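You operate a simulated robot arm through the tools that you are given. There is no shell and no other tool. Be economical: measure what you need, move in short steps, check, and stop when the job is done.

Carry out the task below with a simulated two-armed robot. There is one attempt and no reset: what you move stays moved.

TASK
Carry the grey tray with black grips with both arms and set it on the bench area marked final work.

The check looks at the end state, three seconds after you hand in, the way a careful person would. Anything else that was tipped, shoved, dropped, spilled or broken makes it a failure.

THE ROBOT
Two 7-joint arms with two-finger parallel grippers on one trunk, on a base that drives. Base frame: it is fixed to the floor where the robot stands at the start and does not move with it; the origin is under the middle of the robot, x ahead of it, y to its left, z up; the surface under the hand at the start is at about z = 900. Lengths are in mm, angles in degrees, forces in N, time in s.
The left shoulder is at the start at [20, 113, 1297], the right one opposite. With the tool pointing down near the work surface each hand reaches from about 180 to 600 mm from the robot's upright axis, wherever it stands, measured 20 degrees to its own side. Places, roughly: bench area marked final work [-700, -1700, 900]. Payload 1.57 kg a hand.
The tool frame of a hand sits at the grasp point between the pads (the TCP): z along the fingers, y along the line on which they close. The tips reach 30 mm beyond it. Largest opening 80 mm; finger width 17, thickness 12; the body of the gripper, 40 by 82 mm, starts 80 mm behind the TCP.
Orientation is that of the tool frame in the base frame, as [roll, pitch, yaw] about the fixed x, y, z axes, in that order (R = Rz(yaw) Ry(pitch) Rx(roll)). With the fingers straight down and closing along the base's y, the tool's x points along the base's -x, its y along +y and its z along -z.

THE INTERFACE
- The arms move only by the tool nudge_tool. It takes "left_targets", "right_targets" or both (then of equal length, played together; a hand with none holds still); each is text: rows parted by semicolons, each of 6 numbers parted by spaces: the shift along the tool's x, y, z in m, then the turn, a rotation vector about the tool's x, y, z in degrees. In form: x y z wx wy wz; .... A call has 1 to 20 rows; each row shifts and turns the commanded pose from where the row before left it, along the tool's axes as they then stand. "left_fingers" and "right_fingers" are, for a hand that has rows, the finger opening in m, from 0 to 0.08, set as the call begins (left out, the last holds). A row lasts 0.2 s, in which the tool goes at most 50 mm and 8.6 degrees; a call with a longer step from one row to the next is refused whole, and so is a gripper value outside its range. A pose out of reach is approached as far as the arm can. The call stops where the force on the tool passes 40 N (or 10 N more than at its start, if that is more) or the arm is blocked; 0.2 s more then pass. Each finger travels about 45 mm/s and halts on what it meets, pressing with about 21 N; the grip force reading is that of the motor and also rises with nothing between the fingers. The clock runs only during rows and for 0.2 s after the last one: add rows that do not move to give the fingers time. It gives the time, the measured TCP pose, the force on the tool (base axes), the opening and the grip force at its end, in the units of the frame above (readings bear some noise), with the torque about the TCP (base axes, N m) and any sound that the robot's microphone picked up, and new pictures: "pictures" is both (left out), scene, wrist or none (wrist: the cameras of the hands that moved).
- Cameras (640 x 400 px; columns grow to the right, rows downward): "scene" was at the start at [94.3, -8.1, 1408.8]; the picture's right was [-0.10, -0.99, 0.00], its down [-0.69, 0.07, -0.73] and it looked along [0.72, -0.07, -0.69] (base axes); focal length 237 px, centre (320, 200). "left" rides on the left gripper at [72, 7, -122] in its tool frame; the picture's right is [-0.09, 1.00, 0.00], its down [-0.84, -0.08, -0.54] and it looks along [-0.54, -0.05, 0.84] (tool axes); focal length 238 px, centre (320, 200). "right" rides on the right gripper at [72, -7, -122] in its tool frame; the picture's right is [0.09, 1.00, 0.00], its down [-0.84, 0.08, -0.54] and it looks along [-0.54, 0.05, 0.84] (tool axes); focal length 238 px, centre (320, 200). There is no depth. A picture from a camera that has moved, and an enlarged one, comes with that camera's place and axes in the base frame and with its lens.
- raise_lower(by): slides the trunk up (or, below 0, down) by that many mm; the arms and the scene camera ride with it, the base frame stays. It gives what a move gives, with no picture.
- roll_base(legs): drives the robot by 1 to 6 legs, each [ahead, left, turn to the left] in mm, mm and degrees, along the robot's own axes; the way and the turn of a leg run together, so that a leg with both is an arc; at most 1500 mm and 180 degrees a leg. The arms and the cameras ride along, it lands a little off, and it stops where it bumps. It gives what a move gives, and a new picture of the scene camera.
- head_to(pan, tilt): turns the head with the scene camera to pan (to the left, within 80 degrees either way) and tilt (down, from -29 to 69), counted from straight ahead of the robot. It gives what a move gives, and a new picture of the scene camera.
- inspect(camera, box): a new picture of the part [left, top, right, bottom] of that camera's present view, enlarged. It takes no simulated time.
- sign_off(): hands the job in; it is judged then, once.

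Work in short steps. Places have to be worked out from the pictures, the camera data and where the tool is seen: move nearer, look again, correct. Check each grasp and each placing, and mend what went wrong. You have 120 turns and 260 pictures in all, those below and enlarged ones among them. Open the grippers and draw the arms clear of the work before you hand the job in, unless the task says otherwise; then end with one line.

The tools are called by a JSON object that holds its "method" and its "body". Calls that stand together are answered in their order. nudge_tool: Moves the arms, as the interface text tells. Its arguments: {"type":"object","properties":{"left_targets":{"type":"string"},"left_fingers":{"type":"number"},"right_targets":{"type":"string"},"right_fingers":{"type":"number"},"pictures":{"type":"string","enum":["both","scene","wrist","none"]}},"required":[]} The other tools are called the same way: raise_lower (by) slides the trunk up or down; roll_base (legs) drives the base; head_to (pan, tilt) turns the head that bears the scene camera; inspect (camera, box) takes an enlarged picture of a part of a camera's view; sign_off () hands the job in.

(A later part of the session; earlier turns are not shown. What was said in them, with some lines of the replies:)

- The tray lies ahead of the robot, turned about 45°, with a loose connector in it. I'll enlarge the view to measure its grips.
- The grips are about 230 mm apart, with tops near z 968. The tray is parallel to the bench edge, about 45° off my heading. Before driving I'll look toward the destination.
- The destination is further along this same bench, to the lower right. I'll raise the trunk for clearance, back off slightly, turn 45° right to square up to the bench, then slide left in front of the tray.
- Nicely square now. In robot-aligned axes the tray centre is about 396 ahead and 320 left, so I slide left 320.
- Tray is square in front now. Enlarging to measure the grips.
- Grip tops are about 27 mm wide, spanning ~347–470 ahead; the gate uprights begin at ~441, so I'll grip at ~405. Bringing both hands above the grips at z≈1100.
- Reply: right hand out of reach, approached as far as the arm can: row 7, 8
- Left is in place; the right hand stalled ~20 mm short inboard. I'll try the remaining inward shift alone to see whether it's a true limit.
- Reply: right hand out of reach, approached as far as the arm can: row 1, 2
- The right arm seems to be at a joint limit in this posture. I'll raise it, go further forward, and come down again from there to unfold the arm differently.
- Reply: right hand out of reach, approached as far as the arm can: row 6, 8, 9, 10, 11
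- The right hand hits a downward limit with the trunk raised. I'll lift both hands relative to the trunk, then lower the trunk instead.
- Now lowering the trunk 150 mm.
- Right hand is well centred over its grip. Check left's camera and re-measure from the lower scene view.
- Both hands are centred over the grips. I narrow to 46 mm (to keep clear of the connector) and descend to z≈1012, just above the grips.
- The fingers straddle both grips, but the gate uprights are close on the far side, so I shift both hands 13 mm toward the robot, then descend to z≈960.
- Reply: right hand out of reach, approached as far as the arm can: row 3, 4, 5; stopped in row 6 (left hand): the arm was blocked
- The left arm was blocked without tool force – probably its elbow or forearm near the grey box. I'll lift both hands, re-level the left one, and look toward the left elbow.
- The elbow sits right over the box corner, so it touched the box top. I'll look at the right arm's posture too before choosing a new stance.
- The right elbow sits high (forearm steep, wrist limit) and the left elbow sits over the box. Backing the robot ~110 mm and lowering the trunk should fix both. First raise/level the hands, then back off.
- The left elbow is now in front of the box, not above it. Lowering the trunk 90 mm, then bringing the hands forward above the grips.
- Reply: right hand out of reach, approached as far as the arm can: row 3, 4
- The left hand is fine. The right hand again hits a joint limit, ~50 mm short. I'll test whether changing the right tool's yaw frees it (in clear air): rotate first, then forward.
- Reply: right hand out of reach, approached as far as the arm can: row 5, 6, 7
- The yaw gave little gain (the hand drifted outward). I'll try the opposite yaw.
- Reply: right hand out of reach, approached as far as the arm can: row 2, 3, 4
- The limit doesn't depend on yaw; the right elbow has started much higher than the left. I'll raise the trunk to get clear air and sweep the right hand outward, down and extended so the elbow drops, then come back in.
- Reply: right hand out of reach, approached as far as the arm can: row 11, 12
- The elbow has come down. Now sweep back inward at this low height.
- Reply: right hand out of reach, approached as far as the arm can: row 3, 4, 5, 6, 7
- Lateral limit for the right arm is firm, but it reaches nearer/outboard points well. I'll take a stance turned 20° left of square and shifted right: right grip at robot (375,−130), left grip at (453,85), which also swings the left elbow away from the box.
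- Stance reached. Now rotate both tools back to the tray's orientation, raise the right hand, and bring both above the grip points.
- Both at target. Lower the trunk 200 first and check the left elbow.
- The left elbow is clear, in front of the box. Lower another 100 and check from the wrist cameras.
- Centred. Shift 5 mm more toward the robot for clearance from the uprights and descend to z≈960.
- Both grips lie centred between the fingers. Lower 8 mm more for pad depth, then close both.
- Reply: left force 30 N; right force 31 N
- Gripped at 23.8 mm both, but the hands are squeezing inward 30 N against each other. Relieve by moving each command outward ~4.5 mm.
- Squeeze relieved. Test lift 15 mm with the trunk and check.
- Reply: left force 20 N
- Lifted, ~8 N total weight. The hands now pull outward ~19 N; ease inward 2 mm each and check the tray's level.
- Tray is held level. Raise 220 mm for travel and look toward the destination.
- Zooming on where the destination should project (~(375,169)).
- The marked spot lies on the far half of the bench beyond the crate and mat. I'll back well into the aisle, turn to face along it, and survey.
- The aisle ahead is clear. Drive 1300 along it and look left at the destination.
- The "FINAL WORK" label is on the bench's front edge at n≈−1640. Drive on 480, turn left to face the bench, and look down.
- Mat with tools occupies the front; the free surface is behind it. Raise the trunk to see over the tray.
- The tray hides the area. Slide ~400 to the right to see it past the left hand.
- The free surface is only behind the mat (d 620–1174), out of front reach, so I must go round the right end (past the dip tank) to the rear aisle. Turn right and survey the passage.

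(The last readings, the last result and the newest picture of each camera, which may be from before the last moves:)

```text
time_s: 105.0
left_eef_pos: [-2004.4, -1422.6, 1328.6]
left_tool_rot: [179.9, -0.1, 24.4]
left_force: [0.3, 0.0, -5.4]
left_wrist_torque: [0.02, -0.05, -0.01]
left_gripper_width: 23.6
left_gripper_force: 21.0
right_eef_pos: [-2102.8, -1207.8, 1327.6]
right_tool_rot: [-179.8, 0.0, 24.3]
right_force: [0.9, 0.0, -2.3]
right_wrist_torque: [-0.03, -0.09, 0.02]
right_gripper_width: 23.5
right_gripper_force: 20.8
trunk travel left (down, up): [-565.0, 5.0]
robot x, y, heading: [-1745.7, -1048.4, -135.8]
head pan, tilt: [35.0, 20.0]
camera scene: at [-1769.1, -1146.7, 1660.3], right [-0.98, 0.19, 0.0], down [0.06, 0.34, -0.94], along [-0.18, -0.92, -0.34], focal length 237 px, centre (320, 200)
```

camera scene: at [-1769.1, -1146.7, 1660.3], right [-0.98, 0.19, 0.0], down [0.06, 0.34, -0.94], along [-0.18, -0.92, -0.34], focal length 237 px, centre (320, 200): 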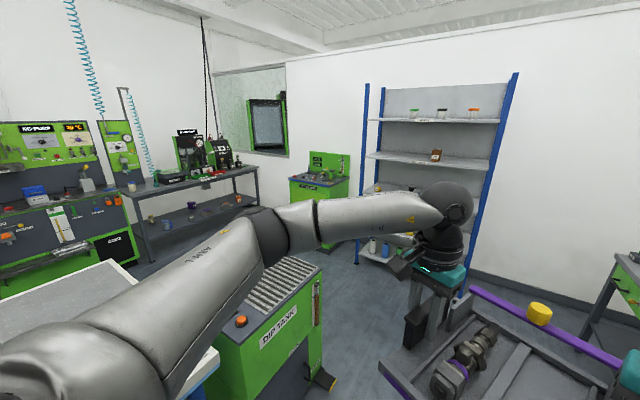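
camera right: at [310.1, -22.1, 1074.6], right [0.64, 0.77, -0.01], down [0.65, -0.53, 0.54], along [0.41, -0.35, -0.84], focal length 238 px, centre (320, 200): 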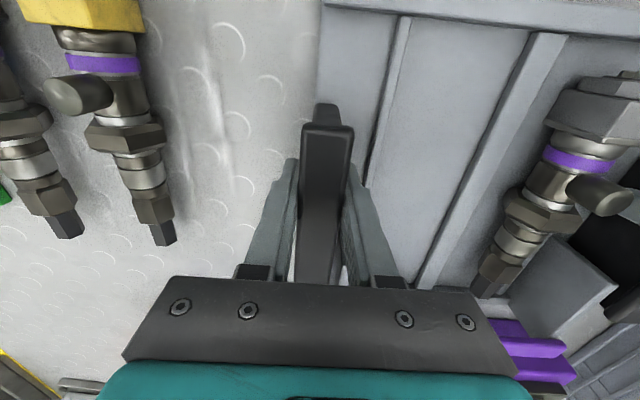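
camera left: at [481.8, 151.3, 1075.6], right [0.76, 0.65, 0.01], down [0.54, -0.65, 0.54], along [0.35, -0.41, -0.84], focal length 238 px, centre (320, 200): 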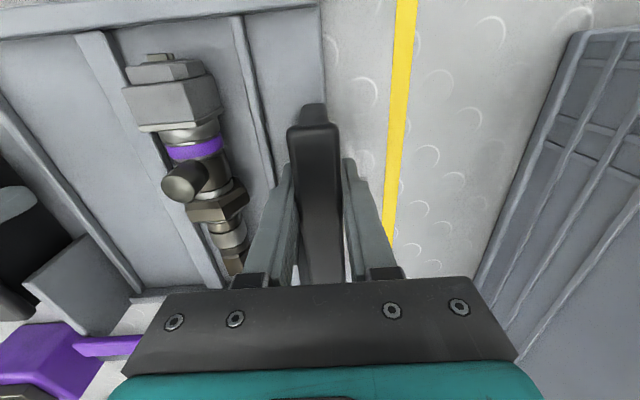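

Measured: dip tank right side n≈−2925 (pedal −3004), shelf at n≈−4390, right-hand table d≈−1155; the passage is wide. Legs: forward 1480 along the aisle, turn left 90, then ahead 700, and look.

{"method": "roll_base", "body": {"legs": [[1480, 0, 0.7], [0, 0, 90], [700, 0, 0]]}}

{"method": "head_to", "body": {"pan": 0, "tilt": 15}}

```text
time_s: 119.6
left_eef_pos: [-1955.6, -2846.1, 1328.5]
left_tool_rot: [179.9, -0.1, 114.5]
left_force: [-0.6, 0.0, -5.7]
left_wrist_torque: [0.08, 0.02, -0.03]
left_gripper_width: 24.0
left_gripper_force: 21.1
right_eef_pos: [-2169.5, -2943.9, 1328.1]
right_tool_rot: [-179.6, 0.0, 114.5]
right_force: [0.2, 0.3, -3.5]
right_wrist_torque: [0.07, 0.06, -0.02]
right_gripper_width: 23.7
right_gripper_force: 20.9
trunk travel left (down, up): [-565.0, 5.0]
robot x, y, heading: [-2332.7, -2584.0, -45.9]
head pan, tilt: [35.0, 20.0]
camera scene: at [-2229.9, -2613.3, 1660.3], right [-0.18, -0.98, 0.0], down [-0.34, 0.06, -0.94], along [0.92, -0.17, -0.34], focal length 237 px, centre (320, 200)
```

scene: 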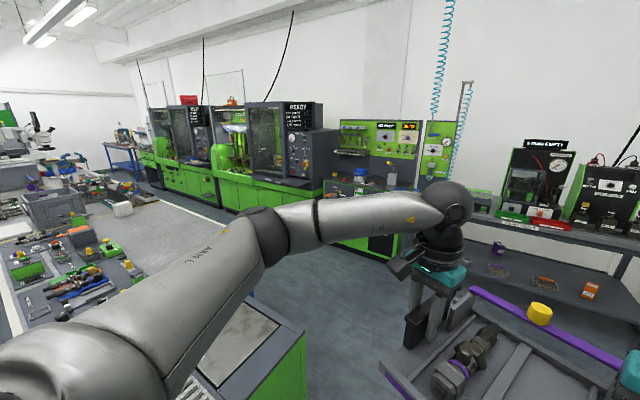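

```text
time_s: 120.7
left_eef_pos: [-1956.7, -2846.9, 1328.6]
left_tool_rot: [180.0, -0.2, 114.5]
left_force: [-0.8, 0.5, -4.5]
left_wrist_torque: [-0.01, -0.04, -0.08]
left_gripper_width: 23.9
left_gripper_force: 21.0
right_eef_pos: [-2169.1, -2943.5, 1328.5]
right_tool_rot: [-179.7, 0.0, 114.5]
right_force: [0.4, -0.1, -3.0]
right_wrist_torque: [0.22, 0.07, 0.05]
right_gripper_width: 23.9
right_gripper_force: 21.3
trunk travel left (down, up): [-565.0, 5.0]
robot x, y, heading: [-2327.8, -2589.0, -45.7]
head pan, tilt: [0.0, 15.0]
camera scene: at [-2256.1, -2662.8, 1668.4], right [-0.71, -0.7, 0.0], down [-0.18, 0.19, -0.97], along [0.68, -0.69, -0.26], focal length 237 px, centre (320, 200)
```

scene: 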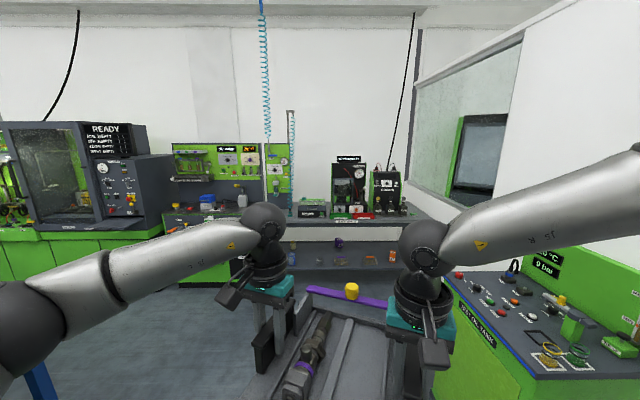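

Rear aisle is open. Continue: ahead 800 easing 130 left (away from the oil-tank machine), ahead 540, then turn left 90.

{"method": "roll_base", "body": {"legs": [[800, 130, 0.7], [540, 0, 0], [0, 0, 90]]}}

{"method": "head_to", "body": {"pan": 10, "tilt": 25}}

```text
time_s: 131.5
left_eef_pos: [-1039.0, -3066.2, 1328.8]
left_tool_rot: [179.8, -0.1, -154.6]
left_force: [-0.7, 0.3, -5.1]
left_wrist_torque: [-0.01, -0.02, -0.04]
left_gripper_width: 24.0
left_gripper_force: 21.2
right_eef_pos: [-937.8, -3277.0, 1327.9]
right_tool_rot: [-179.7, 0.1, -154.6]
right_force: [-0.3, 0.8, -4.0]
right_wrist_torque: [-0.04, 0.18, 0.02]
right_gripper_width: 23.7
right_gripper_force: 20.7
trunk travel left (down, up): [-565.0, 5.0]
robot x, y, heading: [-1293.4, -3444.7, 45.1]
head pan, tilt: [0.0, 15.0]
camera scene: at [-1215.1, -3370.7, 1668.4], right [0.71, -0.7, 0.0], down [-0.18, -0.18, -0.97], along [0.68, 0.69, -0.26], focal length 237 px, centre (320, 200)
```

scene: 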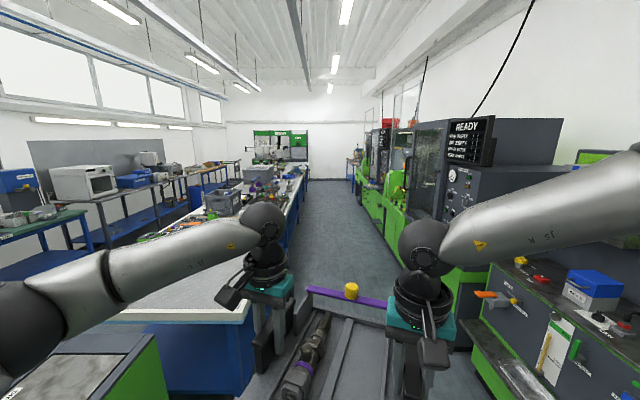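

```text
time_s: 132.2
left_eef_pos: [-1038.7, -3065.4, 1327.2]
left_tool_rot: [179.8, -0.2, -154.6]
left_force: [0.3, -0.2, -4.4]
left_wrist_torque: [0.05, -0.04, -0.01]
left_gripper_width: 23.9
left_gripper_force: 21.2
right_eef_pos: [-938.7, -3277.4, 1327.0]
right_tool_rot: [-179.7, 0.0, -154.6]
right_force: [-0.5, 0.6, -2.6]
right_wrist_torque: [-0.11, 0.18, 0.02]
right_gripper_width: 23.9
right_gripper_force: 21.1
trunk travel left (down, up): [-565.0, 5.0]
robot x, y, heading: [-1291.1, -3446.5, 45.0]
head pan, tilt: [10.0, 25.0]
camera scene: at [-1228.3, -3361.5, 1652.2], right [0.82, -0.57, 0.0], down [-0.24, -0.35, -0.91], along [0.52, 0.74, -0.42], focal length 237 px, centre (320, 200)
```

scene: 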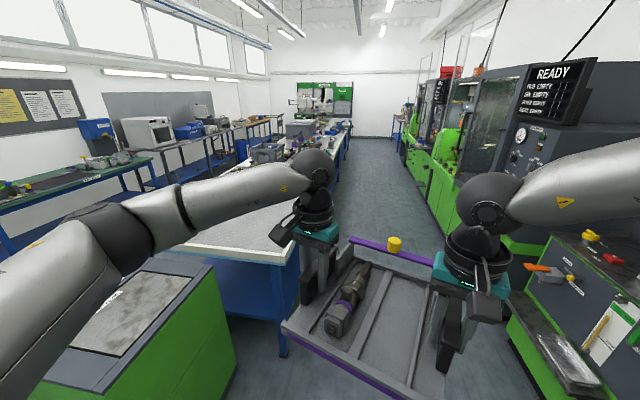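

Bench's rear right corner is at n≈−2387, d≈1164, and the rear surface looks free. Drive to n≈−1780, d≈1414 and turn left 110 so the tray sits square over the bench's rear strip.

{"method": "roll_base", "body": {"legs": [[1400, 0, 0], [168, 80, 0], [0, 0, 110]]}}

{"method": "head_to", "body": {"pan": -20, "tilt": 50}}

```text
time_s: 145.0
left_eef_pos: [-681.3, -2167.7, 1327.4]
left_tool_rot: [179.9, -0.1, -44.5]
left_force: [1.0, 0.6, -4.8]
left_wrist_torque: [0.04, 0.03, -0.03]
left_gripper_width: 23.7
left_gripper_force: 21.4
right_eef_pos: [-516.6, -2000.5, 1326.8]
right_tool_rot: [-179.7, 0.0, -44.5]
right_force: [-0.3, -1.1, -3.6]
right_wrist_torque: [-0.16, -0.13, 0.02]
right_gripper_width: 23.5
right_gripper_force: 20.7
trunk travel left (down, up): [-565.0, 5.0]
robot x, y, heading: [-238.0, -2275.3, 155.5]
head pan, tilt: [10.0, 25.0]
camera scene: at [-334.3, -2245.7, 1652.2], right [0.25, 0.97, 0.0], down [0.41, -0.11, -0.91], along [-0.88, 0.23, -0.42], focal length 237 px, centre (320, 200)
```

scene: 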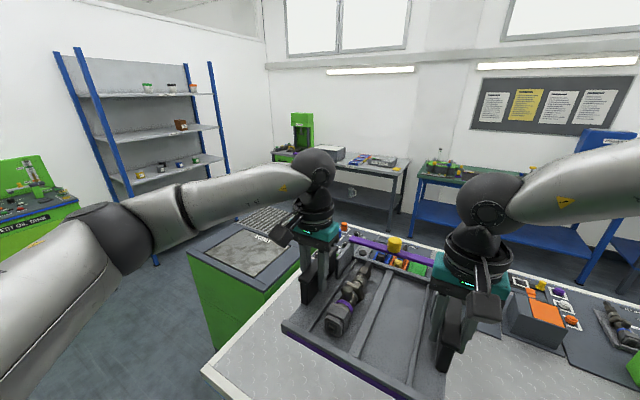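

```text
time_s: 146.0
left_eef_pos: [-680.4, -2167.9, 1328.2]
left_tool_rot: [179.8, -0.2, -44.5]
left_force: [0.7, 1.0, -5.0]
left_wrist_torque: [0.02, 0.06, -0.02]
left_gripper_width: 23.8
left_gripper_force: 20.9
right_eef_pos: [-516.0, -1999.6, 1328.1]
right_tool_rot: [-179.7, 0.0, -44.5]
right_force: [-0.1, 0.5, -3.7]
right_wrist_torque: [-0.18, -0.15, 0.03]
right_gripper_width: 23.9
right_gripper_force: 21.1
trunk travel left (down, up): [-565.0, 5.0]
robot x, y, heading: [-235.1, -2271.1, 155.4]
head pan, tilt: [-20.0, 50.0]
camera scene: at [-300.0, -2215.0, 1614.7], right [0.7, 0.71, 0.0], down [0.55, -0.54, -0.64], along [-0.46, 0.45, -0.77], focal length 237 px, centre (320, 200)
```

scene: 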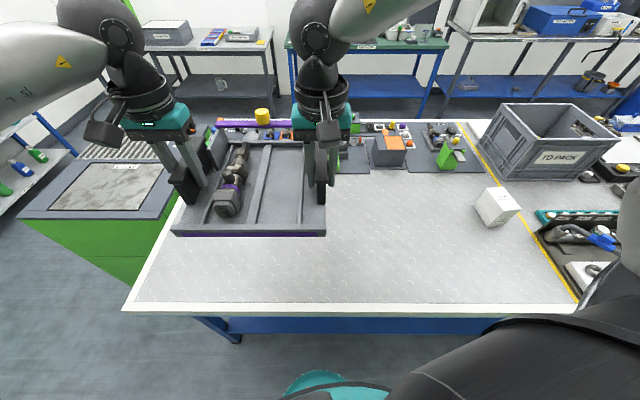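

Excellent: a big free surface. Tray's near edge is only ~8 mm inside the rear edge, so move 50 mm further in and 100 mm toward the middle.

{"method": "roll_base", "body": {"legs": [[12, -111, 0]]}}

```text
time_s: 147.2
left_eef_pos: [-645.9, -2063.8, 1328.0]
left_tool_rot: [179.9, -0.2, -44.4]
left_force: [0.3, -0.3, -4.5]
left_wrist_torque: [-0.02, -0.05, -0.03]
left_gripper_width: 23.8
left_gripper_force: 21.0
right_eef_pos: [-481.9, -1896.1, 1327.2]
right_tool_rot: [-179.7, -0.1, -44.5]
right_force: [-0.1, -0.6, -4.0]
right_wrist_torque: [-0.1, -0.02, 0.01]
right_gripper_width: 23.8
right_gripper_force: 21.3
trunk travel left (down, up): [-565.0, 5.0]
robot x, y, heading: [-203.6, -2168.0, 155.7]
head pan, tilt: [-20.0, 50.0]
camera scene: at [-265.1, -2110.3, 1614.7], right [0.7, 0.71, 0.0], down [0.55, -0.54, -0.64], along [-0.46, 0.45, -0.77], focal length 237 px, centre (320, 200)
```

scene: 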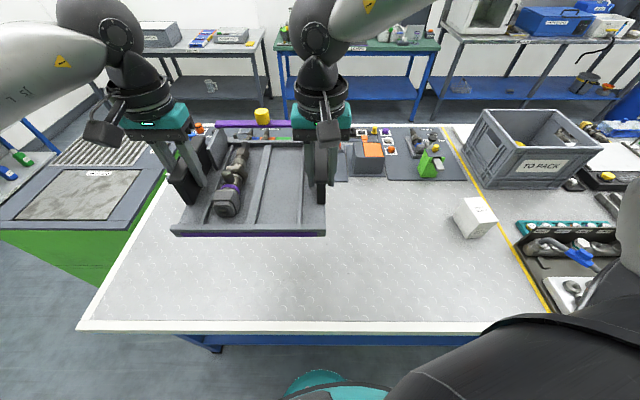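

Tray now ~58 mm inside the edge. Lower 300 and check.

{"method": "raise_lower", "body": {"by": -300}}

{"method": "head_to", "body": {"pan": -20, "tilt": 48}}

```text
time_s: 150.2
left_eef_pos: [-645.5, -2063.2, 1028.3]
left_tool_rot: [179.8, -0.3, -44.4]
left_force: [0.1, -0.3, -4.6]
left_wrist_torque: [-0.09, -0.11, -0.01]
left_gripper_width: 23.6
left_gripper_force: 21.2
right_eef_pos: [-481.0, -1895.3, 1028.4]
right_tool_rot: [-179.7, 0.0, -44.5]
right_force: [-0.7, -0.5, -3.2]
right_wrist_torque: [-0.02, 0.02, -0.03]
right_gripper_width: 23.6
right_gripper_force: 20.9
trunk travel left (down, up): [-265.0, 305.0]
robot x, y, heading: [-200.2, -2169.0, 155.5]
head pan, tilt: [-20.0, 50.0]
```

```text
time_s: 150.8
left_eef_pos: [-645.1, -2062.8, 1028.1]
left_tool_rot: [179.8, -0.1, -44.5]
left_force: [1.3, 1.2, -4.8]
left_wrist_torque: [-0.09, -0.14, -0.04]
left_gripper_width: 24.0
left_gripper_force: 20.8
right_eef_pos: [-480.8, -1897.0, 1027.7]
right_tool_rot: [-179.7, -0.1, -44.5]
right_force: [-0.3, -0.2, -3.0]
right_wrist_torque: [-0.03, -0.02, -0.04]
right_gripper_width: 23.7
right_gripper_force: 21.1
trunk travel left (down, up): [-265.0, 305.0]
robot x, y, heading: [-198.6, -2169.3, 155.1]
head pan, tilt: [-20.0, 48.0]
camera scene: at [-266.1, -2108.8, 1317.4], right [0.7, 0.71, 0.0], down [0.53, -0.52, -0.67], along [-0.48, 0.47, -0.74], focal length 237 px, centre (320, 200)
```

scene: 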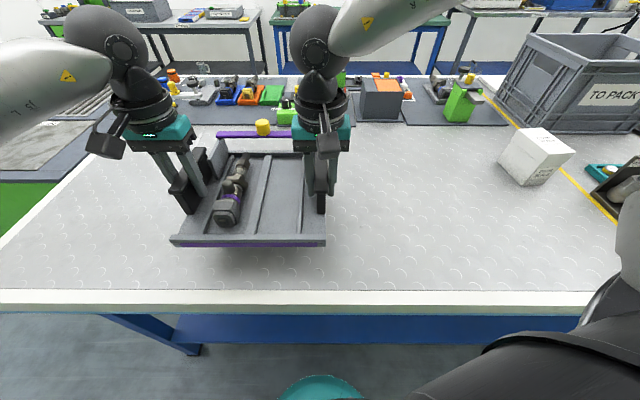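

All clear. Lower 68 more to just above the surface, then finely.

{"method": "raise_lower", "body": {"by": -68}}

{"method": "raise_lower", "body": {"by": -5}}

```text
time_s: 151.8
left_eef_pos: [-645.0, -2063.4, 961.2]
left_tool_rot: [179.9, -0.2, -44.3]
left_force: [-0.4, 0.0, -4.7]
left_wrist_torque: [-0.08, -0.11, -0.03]
left_gripper_width: 23.8
left_gripper_force: 21.5
right_eef_pos: [-481.8, -1896.9, 960.0]
right_tool_rot: [-179.6, 0.0, -44.5]
right_force: [0.0, 0.3, -2.7]
right_wrist_torque: [-0.05, 0.0, -0.01]
right_gripper_width: 23.5
right_gripper_force: 21.1
trunk travel left (down, up): [-197.0, 373.0]
robot x, y, heading: [-205.2, -2167.1, 155.2]
head pan, tilt: [-20.0, 48.0]
```

```text
time_s: 152.4
left_eef_pos: [-645.1, -2063.5, 955.3]
left_tool_rot: [-180.0, 0.0, -44.4]
left_force: [0.4, -0.3, -1.1]
left_wrist_torque: [-0.01, 0.03, -0.05]
left_gripper_width: 23.8
left_gripper_force: 21.3
right_eef_pos: [-480.8, -1895.0, 955.1]
right_tool_rot: [-179.8, 0.0, -44.5]
right_force: [-0.1, 0.1, -2.1]
right_wrist_torque: [0.24, 0.33, -0.01]
right_gripper_width: 23.9
right_gripper_force: 21.1
trunk travel left (down, up): [-192.0, 378.0]
robot x, y, heading: [-202.5, -2170.1, 155.2]
head pan, tilt: [-20.0, 48.0]
```

Load is coming off: touching. Lower 2 mm more.

{"method": "raise_lower", "body": {"by": -2}}

{"method": "inspect", "body": {"camera": "scene", "box": [150, 110, 370, 270]}}

```text
time_s: 152.9
left_eef_pos: [-643.9, -2062.9, 954.7]
left_tool_rot: [180.0, 0.1, -44.5]
left_force: [-0.1, -2.2, 6.1]
left_wrist_torque: [0.43, 0.36, -0.05]
left_gripper_width: 23.7
left_gripper_force: 21.2
right_eef_pos: [-479.5, -1897.7, 952.6]
right_tool_rot: [-179.8, 0.1, -44.5]
right_force: [0.5, 1.8, 3.4]
right_wrist_torque: [0.31, 0.31, 0.02]
right_gripper_width: 24.2
right_gripper_force: 21.3
trunk travel left (down, up): [-190.0, 380.0]
robot x, y, heading: [-202.3, -2169.1, 155.1]
head pan, tilt: [-20.0, 48.0]
```

```text
2.50 times, centred on (260, 190) of scene
camera zoom: at [-264.9, -2109.5, 1242.7], right [0.7, 0.71, 0.0], down [0.53, -0.52, -0.67], along [-0.48, 0.47, -0.74], focal length 591 px, centre (470, 225)
```

zoom: 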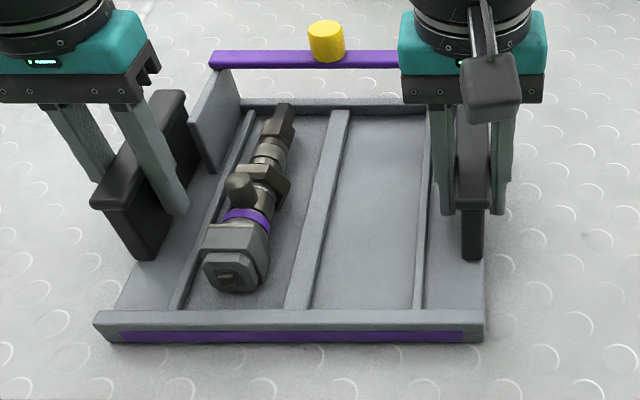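

The tray sits flat (slight upward force on both hands). Open both to 46 mm.

{"method": "nudge_tool", "body": {"left_targets": "0 0 0 0 0 0;0 0 0 0 0 0;0 0 0 0 0 0;0 0 0 0 0 0", "right_targets": "0 0 0 0 0 0;0 0 0 0 0 0;0 0 0 0 0 0;0 0 0 0 0 0", "left_fingers": 0.046, "right_fingers": 0.046, "pictures": "wrist"}}

```text
time_s: 153.9
left_eef_pos: [-645.1, -2064.3, 953.4]
left_tool_rot: [179.9, -0.1, -44.4]
left_force: [0.4, 0.0, 0.2]
left_wrist_torque: [0.01, -0.04, -0.02]
left_gripper_width: 45.8
left_gripper_force: 0.1
right_eef_pos: [-481.0, -1897.5, 954.3]
right_tool_rot: [-179.8, 0.0, -44.4]
right_force: [-0.6, -0.1, 0.8]
right_wrist_torque: [0.0, 0.0, 0.01]
right_gripper_width: 46.2
right_gripper_force: 0.0
trunk travel left (down, up): [-190.0, 380.0]
robot x, y, heading: [-203.6, -2170.0, 155.5]
head pan, tilt: [-20.0, 48.0]
camera right: at [-425.2, -1942.5, 1074.5], right [-0.63, -0.78, 0.0], down [-0.65, 0.53, 0.54], along [-0.42, 0.35, -0.84], focal length 238 px, centre (320, 200)
camera left: at [-598.7, -2118.3, 1075.3], right [-0.76, -0.65, 0.0], down [-0.54, 0.64, 0.54], along [-0.35, 0.41, -0.84], focal length 238 px, centre (320, 200)
```

right: 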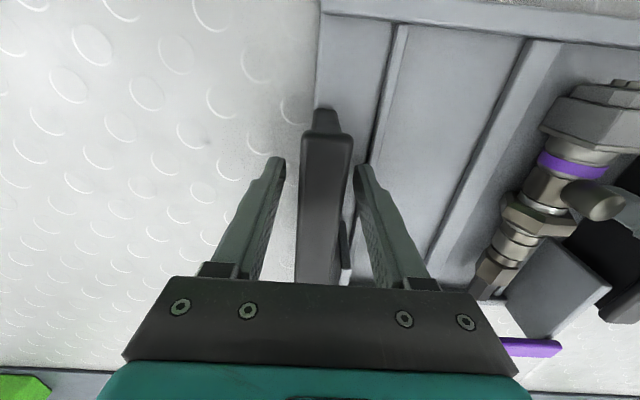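
left: 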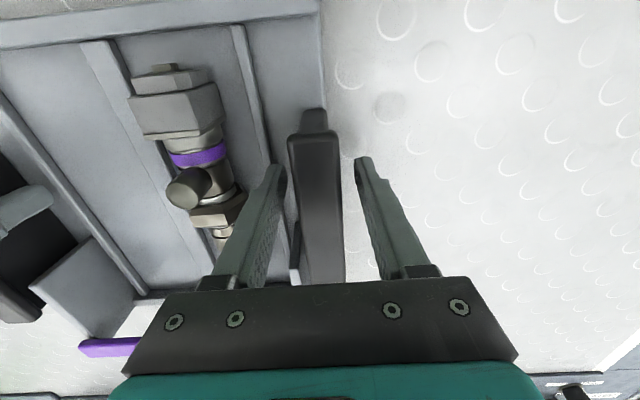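

Released cleanly with no contact forces. Raise the trunk straight up 200 mm and back away from the bench.

{"method": "raise_lower", "body": {"by": 200}}

{"method": "roll_base", "body": {"legs": [[-300, 100, 0]]}}

```text
time_s: 156.1
left_eef_pos: [-645.6, -2064.0, 1152.6]
left_tool_rot: [179.9, -0.1, -44.4]
left_force: [0.3, -0.2, 0.3]
left_wrist_torque: [0.02, 0.01, 0.03]
left_gripper_width: 46.1
left_gripper_force: 0.1
right_eef_pos: [-480.9, -1896.6, 1152.7]
right_tool_rot: [-179.7, 0.0, -44.6]
right_force: [0.0, -0.1, 0.4]
right_wrist_torque: [0.01, -0.01, 0.01]
right_gripper_width: 45.9
right_gripper_force: 0.2
trunk travel left (down, up): [-390.0, 180.0]
robot x, y, heading: [-207.4, -2167.3, 155.6]
head pan, tilt: [-20.0, 48.0]
```

```text
time_s: 158.2
left_eef_pos: [-417.1, -2276.7, 1153.9]
left_tool_rot: [179.9, -0.1, -44.6]
left_force: [0.2, 0.4, -0.1]
left_wrist_torque: [0.06, 0.01, 0.01]
left_gripper_width: 46.3
left_gripper_force: 0.2
right_eef_pos: [-252.3, -2109.3, 1152.8]
right_tool_rot: [-179.8, 0.0, -44.6]
right_force: [0.8, 0.1, 1.0]
right_wrist_torque: [0.04, -0.03, -0.01]
right_gripper_width: 45.7
right_gripper_force: 0.0
trunk travel left (down, up): [-390.0, 180.0]
robot x, y, heading: [24.6, -2383.9, 155.5]
head pan, tilt: [-20.0, 48.0]
camera scene: at [-37.6, -2323.6, 1442.5], right [0.7, 0.71, 0.0], down [0.53, -0.52, -0.67], along [-0.48, 0.47, -0.74], focal length 237 px, centre (320, 200)
```

scene: 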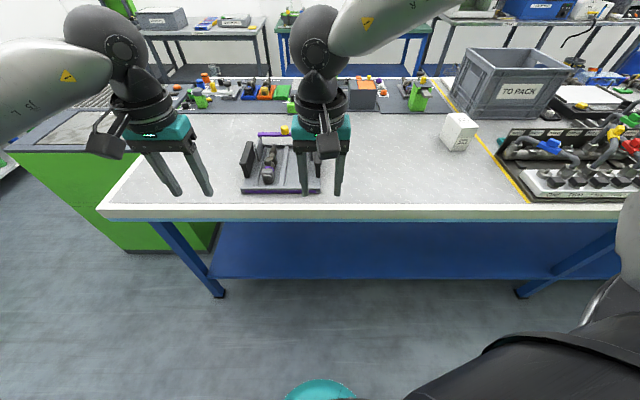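

The tray sits flat on the final work area with its contents intact and the arms are clear. Open the grippers fully, then hand in.

{"method": "nudge_tool", "body": {"left_targets": "0 0 0 0 0 0;0 0 0 0 0 0;0 0 0 0 0 0", "right_targets": "0 0 0 0 0 0;0 0 0 0 0 0;0 0 0 0 0 0", "left_fingers": 0.08, "right_fingers": 0.08, "pictures": "none"}}

{"method": "inspect", "body": {"camera": "scene", "box": [210, 110, 370, 210]}}

```text
time_s: 159.0
left_eef_pos: [-417.1, -2275.8, 1153.2]
left_tool_rot: [180.0, -0.1, -44.6]
left_force: [-0.2, 0.0, -0.4]
left_wrist_torque: [0.03, 0.0, 0.0]
left_gripper_width: 79.8
left_gripper_force: 0.1
right_eef_pos: [-252.8, -2108.8, 1152.8]
right_tool_rot: [-179.8, 0.0, -44.6]
right_force: [-0.1, 0.3, -0.3]
right_wrist_torque: [-0.02, -0.03, 0.03]
right_gripper_width: 79.8
right_gripper_force: 0.1
trunk travel left (down, up): [-390.0, 180.0]
robot x, y, heading: [24.9, -2383.3, 155.3]
head pan, tilt: [-20.0, 48.0]
```

```text
4.00 times, centred on (290, 160) of scene
camera zoom: at [-38.2, -2323.1, 1442.5], right [0.7, 0.71, 0.0], down [0.53, -0.52, -0.67], along [-0.48, 0.47, -0.74], focal length 946 px, centre (440, 360)
```

zoom: 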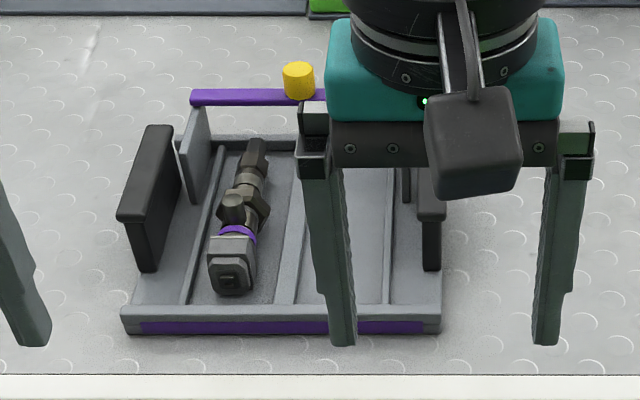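

The tray is in place and released, so I'm handing in.

{"method": "sign_off", "body": {}}

```text
The job is handed in.
```

The grey tray, with its connector still inside, is resting flat on the rear of the final work bench area; both grippers are open and clear. In an early grasp attempt the left arm was blocked, probably by the grey box beside the tray, which showed no movement.
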